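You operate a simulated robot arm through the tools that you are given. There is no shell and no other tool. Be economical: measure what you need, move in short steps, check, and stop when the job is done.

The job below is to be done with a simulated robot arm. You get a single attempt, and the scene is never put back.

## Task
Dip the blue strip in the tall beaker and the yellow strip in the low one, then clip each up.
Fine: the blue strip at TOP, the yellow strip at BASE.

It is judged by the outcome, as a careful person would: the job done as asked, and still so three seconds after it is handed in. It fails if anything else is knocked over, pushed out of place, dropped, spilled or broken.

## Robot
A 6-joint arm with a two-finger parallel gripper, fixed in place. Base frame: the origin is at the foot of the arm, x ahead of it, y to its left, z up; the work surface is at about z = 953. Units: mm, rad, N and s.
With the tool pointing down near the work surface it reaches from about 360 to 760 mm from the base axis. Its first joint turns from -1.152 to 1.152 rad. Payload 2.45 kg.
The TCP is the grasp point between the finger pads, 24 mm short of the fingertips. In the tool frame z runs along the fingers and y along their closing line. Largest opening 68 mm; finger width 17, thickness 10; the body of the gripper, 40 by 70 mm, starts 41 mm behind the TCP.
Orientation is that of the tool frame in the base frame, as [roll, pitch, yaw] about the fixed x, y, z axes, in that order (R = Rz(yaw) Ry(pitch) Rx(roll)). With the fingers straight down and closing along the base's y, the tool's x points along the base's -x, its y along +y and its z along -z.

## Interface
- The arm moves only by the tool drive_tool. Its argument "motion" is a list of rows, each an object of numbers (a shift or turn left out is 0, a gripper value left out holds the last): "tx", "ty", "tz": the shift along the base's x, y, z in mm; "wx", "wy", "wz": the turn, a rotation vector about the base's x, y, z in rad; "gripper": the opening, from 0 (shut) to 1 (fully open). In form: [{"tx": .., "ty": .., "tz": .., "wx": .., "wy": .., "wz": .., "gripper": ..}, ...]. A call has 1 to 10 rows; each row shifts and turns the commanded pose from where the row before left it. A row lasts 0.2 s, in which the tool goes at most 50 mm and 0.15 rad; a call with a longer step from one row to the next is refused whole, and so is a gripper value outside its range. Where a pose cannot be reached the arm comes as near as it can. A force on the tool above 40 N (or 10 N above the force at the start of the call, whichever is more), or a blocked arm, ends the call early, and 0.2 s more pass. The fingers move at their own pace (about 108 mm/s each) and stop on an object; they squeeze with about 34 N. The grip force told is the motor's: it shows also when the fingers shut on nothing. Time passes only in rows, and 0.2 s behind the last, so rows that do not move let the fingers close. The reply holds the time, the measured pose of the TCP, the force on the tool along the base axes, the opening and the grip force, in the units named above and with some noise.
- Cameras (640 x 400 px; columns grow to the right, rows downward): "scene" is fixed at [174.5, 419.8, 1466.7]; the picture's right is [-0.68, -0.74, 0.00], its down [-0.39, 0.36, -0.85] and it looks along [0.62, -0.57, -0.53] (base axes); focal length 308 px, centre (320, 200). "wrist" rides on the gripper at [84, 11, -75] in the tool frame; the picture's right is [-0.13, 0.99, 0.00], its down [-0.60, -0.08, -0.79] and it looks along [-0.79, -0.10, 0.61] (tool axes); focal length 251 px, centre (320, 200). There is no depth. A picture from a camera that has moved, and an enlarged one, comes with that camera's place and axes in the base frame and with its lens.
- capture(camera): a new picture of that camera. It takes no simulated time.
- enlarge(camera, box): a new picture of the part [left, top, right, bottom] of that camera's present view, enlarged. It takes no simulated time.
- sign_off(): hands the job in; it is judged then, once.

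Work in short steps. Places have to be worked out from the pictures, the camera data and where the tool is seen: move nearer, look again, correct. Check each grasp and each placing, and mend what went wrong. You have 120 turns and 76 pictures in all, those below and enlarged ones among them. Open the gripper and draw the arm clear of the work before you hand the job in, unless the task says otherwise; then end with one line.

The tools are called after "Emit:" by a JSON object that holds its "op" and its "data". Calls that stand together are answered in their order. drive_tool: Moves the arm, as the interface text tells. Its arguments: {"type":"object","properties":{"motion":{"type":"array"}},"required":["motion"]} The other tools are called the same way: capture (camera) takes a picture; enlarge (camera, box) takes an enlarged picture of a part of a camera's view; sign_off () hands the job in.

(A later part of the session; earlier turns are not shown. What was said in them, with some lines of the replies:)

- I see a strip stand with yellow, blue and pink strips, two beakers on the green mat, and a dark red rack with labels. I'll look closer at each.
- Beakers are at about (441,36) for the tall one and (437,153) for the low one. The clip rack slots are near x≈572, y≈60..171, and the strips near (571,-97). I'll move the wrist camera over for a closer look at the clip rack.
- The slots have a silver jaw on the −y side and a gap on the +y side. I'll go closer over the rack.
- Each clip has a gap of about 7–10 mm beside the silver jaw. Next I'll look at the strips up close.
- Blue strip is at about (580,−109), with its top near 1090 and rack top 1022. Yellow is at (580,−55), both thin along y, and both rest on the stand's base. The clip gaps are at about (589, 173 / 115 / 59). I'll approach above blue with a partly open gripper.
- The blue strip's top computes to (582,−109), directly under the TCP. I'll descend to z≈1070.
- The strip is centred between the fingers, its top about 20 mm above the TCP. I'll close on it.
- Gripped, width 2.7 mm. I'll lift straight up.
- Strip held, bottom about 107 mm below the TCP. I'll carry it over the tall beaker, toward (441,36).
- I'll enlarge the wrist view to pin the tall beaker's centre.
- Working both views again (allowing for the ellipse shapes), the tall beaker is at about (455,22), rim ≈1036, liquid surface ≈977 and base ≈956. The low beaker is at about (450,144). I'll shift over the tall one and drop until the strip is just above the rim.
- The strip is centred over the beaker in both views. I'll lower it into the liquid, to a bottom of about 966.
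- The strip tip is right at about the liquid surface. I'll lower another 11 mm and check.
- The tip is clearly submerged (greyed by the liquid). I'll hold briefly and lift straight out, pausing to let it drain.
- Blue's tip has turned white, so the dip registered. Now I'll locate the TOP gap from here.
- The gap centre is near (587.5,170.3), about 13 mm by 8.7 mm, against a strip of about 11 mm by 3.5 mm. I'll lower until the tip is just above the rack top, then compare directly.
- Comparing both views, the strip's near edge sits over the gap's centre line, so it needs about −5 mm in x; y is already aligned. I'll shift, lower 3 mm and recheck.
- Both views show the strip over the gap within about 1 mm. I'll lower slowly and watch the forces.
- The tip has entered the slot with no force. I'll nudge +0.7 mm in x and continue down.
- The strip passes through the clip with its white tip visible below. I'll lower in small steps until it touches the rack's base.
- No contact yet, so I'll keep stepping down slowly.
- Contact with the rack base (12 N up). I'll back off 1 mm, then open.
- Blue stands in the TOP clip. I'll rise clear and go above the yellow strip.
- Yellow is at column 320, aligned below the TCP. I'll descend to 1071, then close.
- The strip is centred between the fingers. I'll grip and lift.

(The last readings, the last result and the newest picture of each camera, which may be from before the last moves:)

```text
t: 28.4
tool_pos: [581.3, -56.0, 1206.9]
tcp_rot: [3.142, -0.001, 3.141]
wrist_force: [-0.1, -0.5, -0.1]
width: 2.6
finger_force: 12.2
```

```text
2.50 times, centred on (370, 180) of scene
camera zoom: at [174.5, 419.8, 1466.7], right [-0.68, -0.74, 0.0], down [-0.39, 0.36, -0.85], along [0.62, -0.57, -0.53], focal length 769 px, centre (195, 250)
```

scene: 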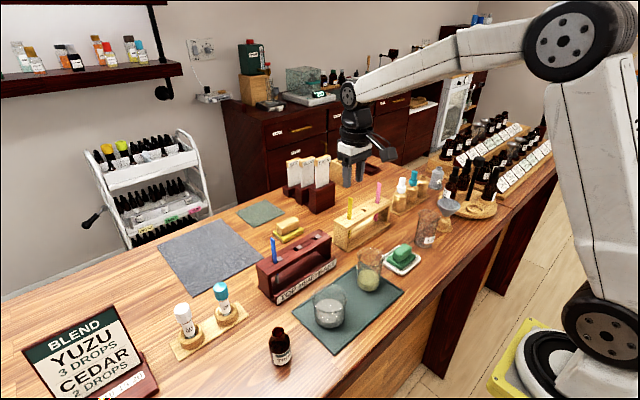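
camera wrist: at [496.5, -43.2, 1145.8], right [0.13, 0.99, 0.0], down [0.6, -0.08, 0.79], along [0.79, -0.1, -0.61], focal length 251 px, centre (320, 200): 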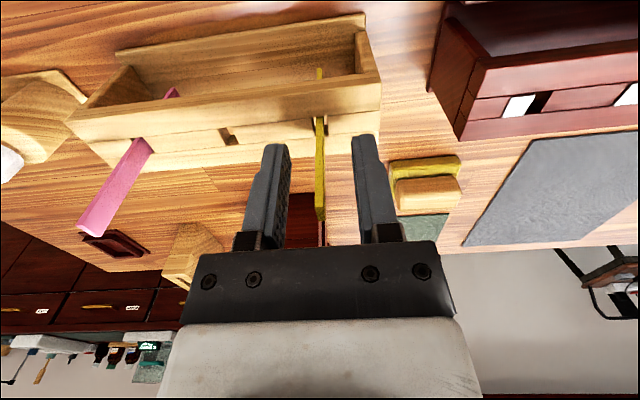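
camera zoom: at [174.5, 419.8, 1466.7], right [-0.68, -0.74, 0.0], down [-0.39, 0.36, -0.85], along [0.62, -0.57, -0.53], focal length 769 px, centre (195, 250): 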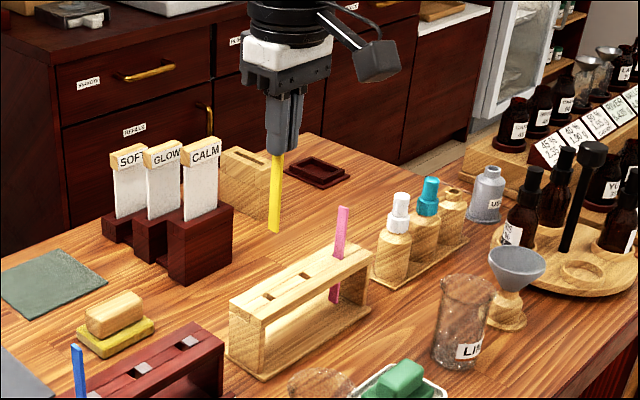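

Yellow is held. I'll carry it over the low beaker, near (450,144).

Emit:
{"op": "drive_tool", "data": {"motion": [{"tx": -26, "ty": 33}, {"tx": -26, "ty": 33}, {"tx": -26, "ty": 33}, {"tx": -26, "ty": 33}, {"tx": -27, "ty": 34}, {"ty": 34, "tz": -20}, {"tz": -15}, {}]}}

Emit:
{"op": "enlarge", "data": {"camera": "wrist", "box": [240, 0, 400, 100]}}

Emit:
{"op": "enlarge", "data": {"camera": "scene", "box": [280, 240, 400, 340]}}

```text
t: 30.2
tool_pos: [449.6, 143.5, 1169.4]
tcp_rot: [3.142, 0.0, -3.141]
wrist_force: [-0.9, -0.2, 0.6]
width: 2.4
finger_force: 11.8
```

```text
4.00 times, centred on (320, 50) of wrist
camera zoom: at [364.9, 155.8, 1246.1], right [0.13, 0.99, 0.0], down [0.6, -0.08, 0.79], along [0.79, -0.1, -0.61], focal length 1006 px, centre (320, 800)
```

zoom: 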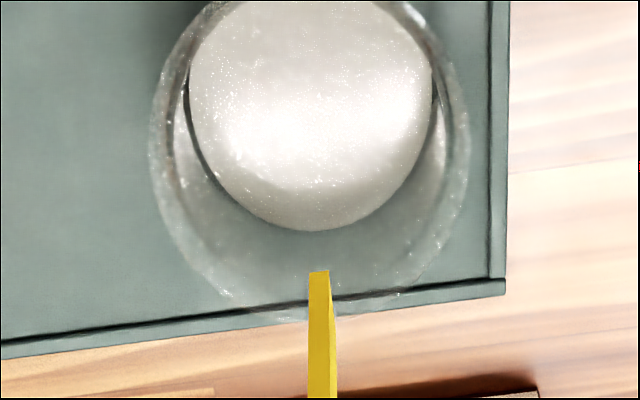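

```text
4.00 times, centred on (340, 290) of scene
camera zoom: at [174.5, 419.8, 1466.7], right [-0.68, -0.74, 0.0], down [-0.39, 0.36, -0.85], along [0.62, -0.57, -0.53], focal length 1230 px, centre (240, -160)
```

zoom: 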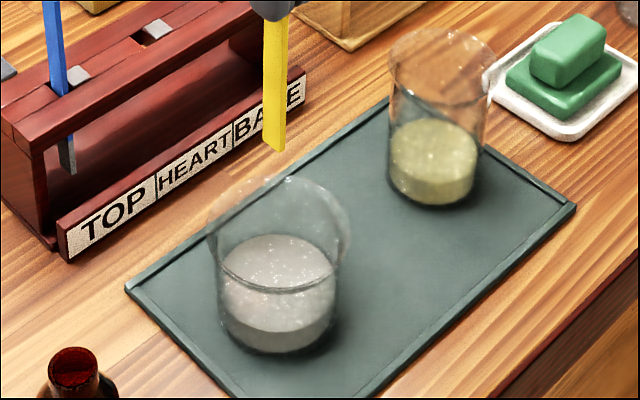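

Yellow is centred over the low beaker to within a few mm. I'll lower it into the liquid.

Emit:
{"op": "drive_tool", "data": {"motion": [{"tz": -20}, {"tz": -20}, {"tz": -20}, {"tz": -20}, {"tz": -8}, {"tz": -7}, {}]}}

Emit:
{"op": "enlarge", "data": {"camera": "scene", "box": [300, 270, 364, 340]}}

Emit:
{"op": "enlarge", "data": {"camera": "wrist", "box": [240, 0, 400, 100]}}

```text
t: 31.8
tool_pos: [450.2, 145.5, 1075.0]
tcp_rot: [-3.141, -0.001, 3.142]
wrist_force: [0.1, -0.2, 0.1]
width: 2.8
finger_force: 12.1
```

```text
5.71 times, centred on (332, 305) of scene
camera zoom: at [174.5, 419.8, 1466.7], right [-0.68, -0.74, 0.0], down [-0.39, 0.36, -0.85], along [0.62, -0.57, -0.53], focal length 1758 px, centre (251, -400)
```

zoom: 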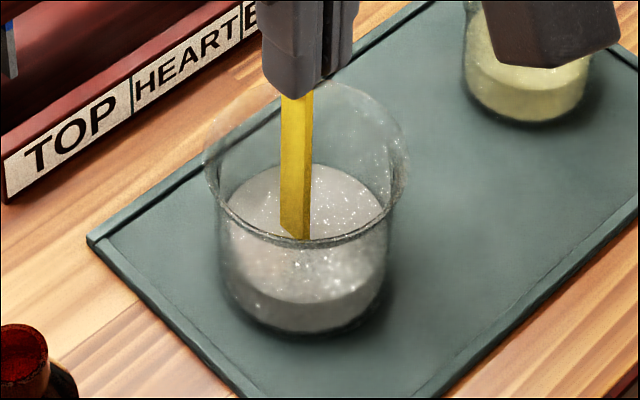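

```text
4.00 times, centred on (320, 50) of wrist
camera zoom: at [365.2, 156.0, 1150.8], right [0.13, 0.99, 0.0], down [0.6, -0.08, 0.79], along [0.79, -0.1, -0.61], focal length 1006 px, centre (320, 800)
```

zoom: 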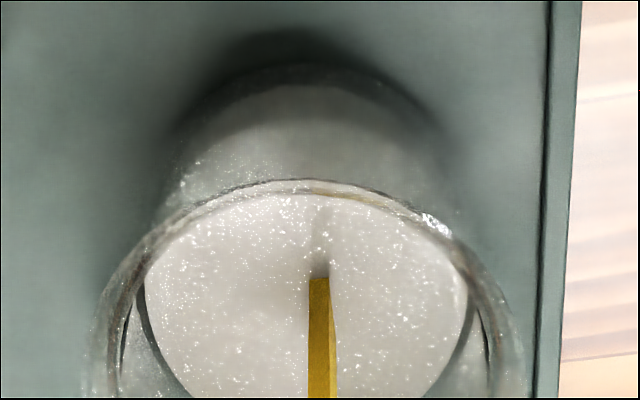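

The tip appears just at the surface. I'll lower in small steps.

Emit:
{"op": "drive_tool", "data": {"motion": [{"tz": -2}, {"tz": -2}, {}]}}

Emit:
{"op": "enlarge", "data": {"camera": "scene", "box": [300, 270, 364, 340]}}

```text
t: 32.6
tool_pos: [450.1, 144.7, 1071.7]
tcp_rot: [3.141, 0.001, -3.141]
wrist_force: [-0.5, -0.1, -0.2]
width: 2.6
finger_force: 11.9
```

```text
5.71 times, centred on (332, 305) of scene
camera zoom: at [174.5, 419.8, 1466.7], right [-0.68, -0.74, 0.0], down [-0.39, 0.36, -0.85], along [0.62, -0.57, -0.53], focal length 1758 px, centre (251, -400)
```

zoom: 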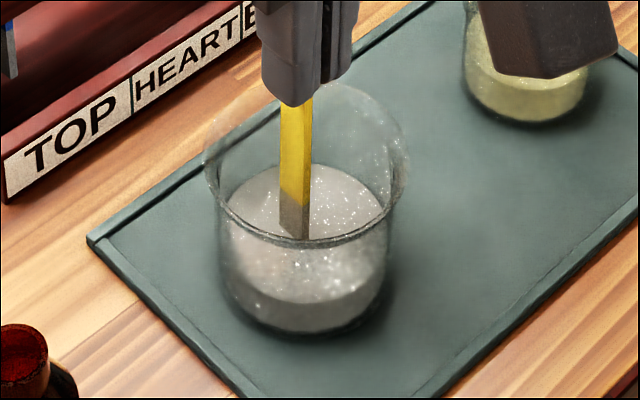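

The tip has coloured, so it's wetted. I'll hold, then lift out with a drain pause and go over the BASE clip.

Emit:
{"op": "drive_tool", "data": {"motion": [{}, {}, {"tz": 8}, {"tz": 10}, {"tz": 10}, {}, {"tz": 20}, {"tz": 25}, {"tz": 25}, {"tz": 25}]}}

Emit:
{"op": "drive_tool", "data": {"motion": [{"tx": 20, "ty": -25}, {"tx": 30, "ty": -30}, {"tx": 30, "ty": -30}, {"tx": 30}, {"tx": 20, "tz": -20}, {"tz": -20}, {"tz": -20}, {}]}}

Emit:
{"op": "enlarge", "data": {"camera": "wrist", "box": [260, 25, 380, 100]}}

Emit:
{"op": "enlarge", "data": {"camera": "scene", "box": [280, 210, 360, 260]}}

```text
t: 34.8
tool_pos: [450.0, 145.4, 1195.2]
tcp_rot: [3.141, -0.001, 3.141]
wrist_force: [-0.2, 0.4, 0.4]
width: 2.4
finger_force: 11.9
```

```text
t: 36.6
tool_pos: [580.3, 59.5, 1134.1]
tcp_rot: [-3.141, 0.001, 3.14]
wrist_force: [0.3, -0.1, -1.3]
width: 2.7
finger_force: 12.1
```

```text
5.33 times, centred on (320, 62) of wrist
camera zoom: at [494.9, 71.0, 1209.6], right [0.13, 0.99, 0.0], down [0.6, -0.08, 0.79], along [0.79, -0.1, -0.61], focal length 1341 px, centre (320, 933)
```

zoom: 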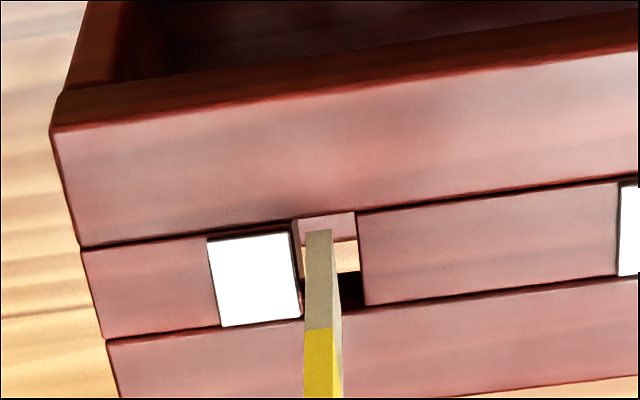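

```text
8.00 times, centred on (320, 235) of scene
camera zoom: at [174.5, 419.8, 1466.7], right [-0.68, -0.74, 0.0], down [-0.39, 0.36, -0.85], along [0.62, -0.57, -0.53], focal length 2461 px, centre (320, -80)
```

zoom: 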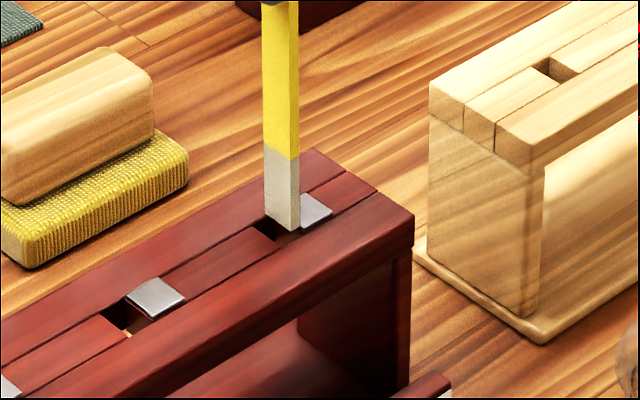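

Relative to how blue sat over its gap, yellow needs about +2 mm in x and +0.8 mm in y. I'll adjust and recheck.

Emit:
{"op": "drive_tool", "data": {"motion": [{"tx": 2, "ty": 0.8}, {}, {}]}}

Emit:
{"op": "enlarge", "data": {"camera": "wrist", "box": [280, 40, 360, 90]}}

Emit:
{"op": "enlarge", "data": {"camera": "scene", "box": [294, 215, 342, 245]}}

```text
t: 37.4
tool_pos: [582.0, 60.3, 1134.5]
tcp_rot: [-3.141, 0.0, -3.141]
wrist_force: [0.6, -0.7, -1.1]
width: 2.8
finger_force: 12.4
```

```text
8.00 times, centred on (320, 65) of wrist
camera zoom: at [497.1, 71.8, 1210.0], right [0.13, 0.99, 0.0], down [0.6, -0.08, 0.79], along [0.79, -0.1, -0.61], focal length 2012 px, centre (320, 1280)
```

zoom: 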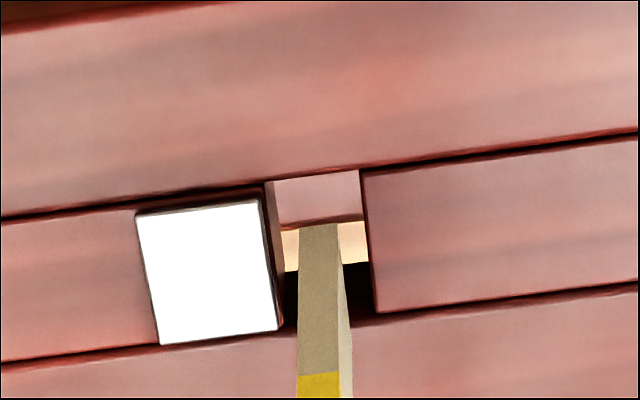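

```text
13.33 times, centred on (318, 230) of scene
camera zoom: at [174.5, 419.8, 1466.7], right [-0.68, -0.74, 0.0], down [-0.39, 0.36, -0.85], along [0.62, -0.57, -0.53], focal length 4102 px, centre (347, -200)
```

zoom: 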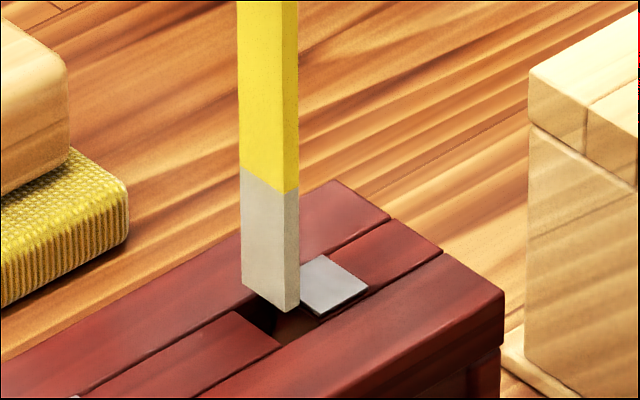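

This now matches the alignment that worked for blue. I'll insert slowly.

Emit:
{"op": "drive_tool", "data": {"motion": [{"tz": -3}, {"tz": -3}, {"tz": -3}, {"tz": -4}]}}

Emit:
{"op": "enlarge", "data": {"camera": "scene", "box": [294, 215, 342, 245]}}

Emit:
{"op": "enlarge", "data": {"camera": "wrist", "box": [280, 40, 360, 90]}}

```text
t: 38.4
tool_pos: [581.7, 59.8, 1120.5]
tcp_rot: [3.141, 0.0, -3.141]
wrist_force: [-0.5, -0.2, 0.9]
width: 2.8
finger_force: 12.0
```

```text
13.33 times, centred on (318, 230) of scene
camera zoom: at [174.5, 419.8, 1466.7], right [-0.68, -0.74, 0.0], down [-0.39, 0.36, -0.85], along [0.62, -0.57, -0.53], focal length 4102 px, centre (347, -200)
```

zoom: 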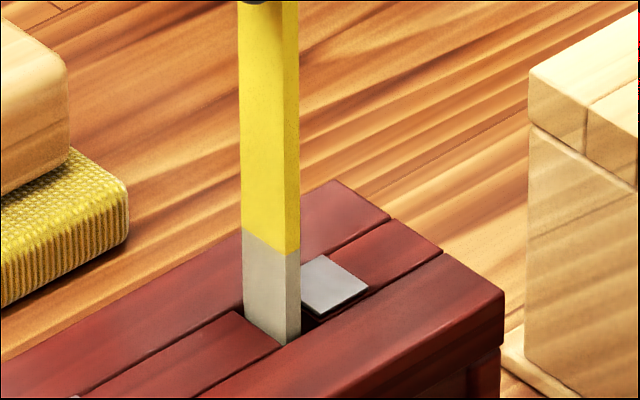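

```text
8.00 times, centred on (320, 65) of wrist
camera zoom: at [497.5, 71.5, 1196.8], right [0.13, 0.99, 0.0], down [0.6, -0.08, 0.79], along [0.79, -0.1, -0.61], focal length 2012 px, centre (320, 1280)
```

zoom: 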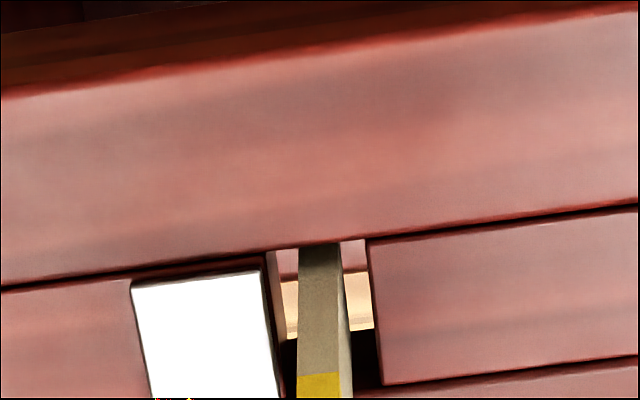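

The tip is in the slot with no force. I'll continue down.

Emit:
{"op": "drive_tool", "data": {"motion": [{"tx": 0.4, "tz": -5}, {"tz": -10}, {"tz": -10}, {"tz": -10}, {"tz": -8}, {"tz": -4}, {}]}}

Emit:
{"op": "drive_tool", "data": {"motion": [{"tz": -1.5}, {"tz": -1.5}, {}]}}

```text
t: 40.0
tool_pos: [582.5, 60.7, 1074.8]
tcp_rot: [-3.141, -0.002, 3.14]
wrist_force: [0.6, 0.1, 0.3]
width: 2.6
finger_force: 11.6
```

```text
t: 40.8
tool_pos: [582.9, 60.9, 1070.9]
tcp_rot: [3.14, 0.0, -3.141]
wrist_force: [-0.2, -0.1, -0.3]
width: 2.5
finger_force: 12.0
```

No contact yet; blue touched at about 1068. I'll go down 2 mm more.

Emit:
{"op": "drive_tool", "data": {"motion": [{"tz": -1.2}, {"tz": -1}, {}]}}

Emit:
{"op": "enlarge", "data": {"camera": "scene", "box": [250, 200, 346, 290]}}

```text
t: 41.6
tool_pos: [582.9, 59.9, 1069.9]
tcp_rot: [-3.142, 0.001, -3.141]
wrist_force: [-8.3, -3.0, 9.5]
width: 2.9
finger_force: 12.2
```

```text
4.44 times, centred on (298, 245) of scene
camera zoom: at [174.0, 419.7, 1466.8], right [-0.68, -0.74, 0.0], down [-0.39, 0.36, -0.85], along [0.62, -0.57, -0.53], focal length 1367 px, centre (418, 0)
```

zoom: 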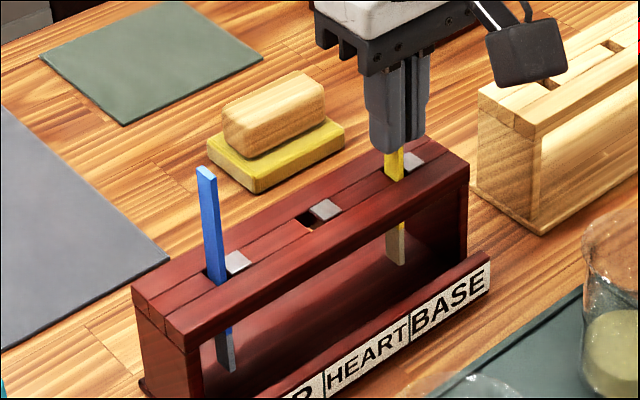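

Contact with the base. I'll back off about 1 mm, release, then rise.

Emit:
{"op": "drive_tool", "data": {"motion": [{"tx": -0.5, "tz": 1}, {}, {"gripper": 0.15}, {"gripper": 0.45}, {}]}}

Emit:
{"op": "enlarge", "data": {"camera": "scene", "box": [250, 200, 346, 290]}}

```text
t: 42.8
tool_pos: [583.2, 60.5, 1071.1]
tcp_rot: [-3.141, 0.0, -3.141]
wrist_force: [0.7, -0.6, 0.2]
width: 30.5
finger_force: 0.1
```

```text
4.44 times, centred on (298, 245) of scene
camera zoom: at [174.5, 419.8, 1466.7], right [-0.68, -0.74, 0.0], down [-0.39, 0.36, -0.85], along [0.62, -0.57, -0.53], focal length 1367 px, centre (418, 0)
```

zoom: 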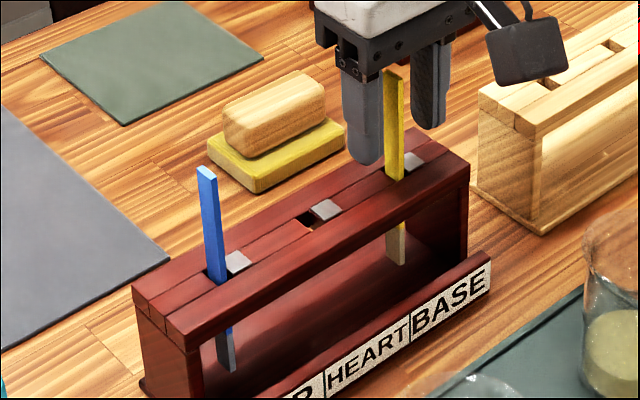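

Yellow stands in the BASE clip. I'll rise clear and retreat for a final check.

Emit:
{"op": "drive_tool", "data": {"motion": [{"tz": 15}, {"tz": 25}, {"tz": 30}, {"tz": 40}, {"tz": 40}, {"ty": -40, "tx": -25}, {"ty": -40, "tx": -25}, {"ty": -40, "tx": -25}, {"gripper": 1.0}, {}]}}

Emit:
{"op": "capture", "data": {"camera": "scene"}}

Emit:
{"op": "enlarge", "data": {"camera": "scene", "box": [240, 200, 400, 310]}}

```text
t: 45.0
tool_pos: [506.1, -59.6, 1220.0]
tcp_rot: [3.141, 0.0, 3.141]
wrist_force: [-0.2, 0.7, -0.2]
width: 68.3
finger_force: 0.0
```

```text
14 pictures are left
```

scene: 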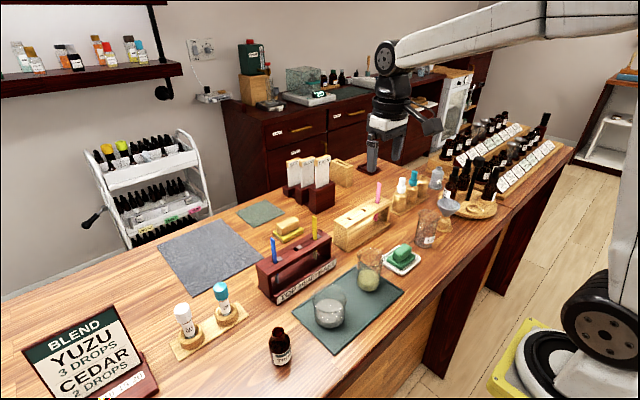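

```text
3.64 times, centred on (320, 255) of scene
camera zoom: at [174.5, 419.8, 1466.7], right [-0.68, -0.74, 0.0], down [-0.39, 0.36, -0.85], along [0.62, -0.57, -0.53], focal length 1119 px, centre (320, 0)
```

zoom: 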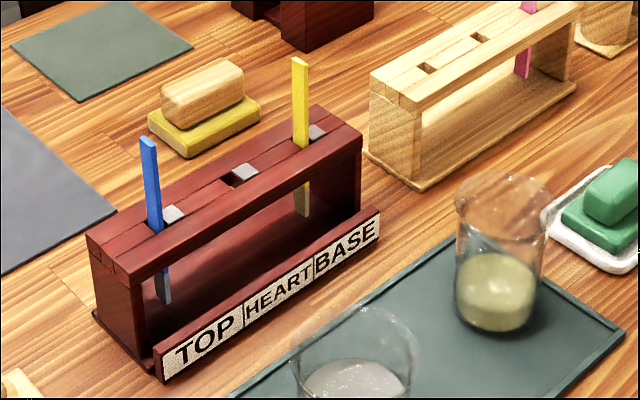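

Both strips show wetted tips and stand in their clips, blue at TOP and yellow at BASE. Nothing else has moved and the arm is clear, so I'm handing in.

Emit:
{"op": "sign_off", "data": {}}

```text
The job is handed in.
```

The blue strip was dipped in the tall beaker and now stands in the TOP clip; the yellow strip was dipped in the low beaker and stands in the BASE clip.
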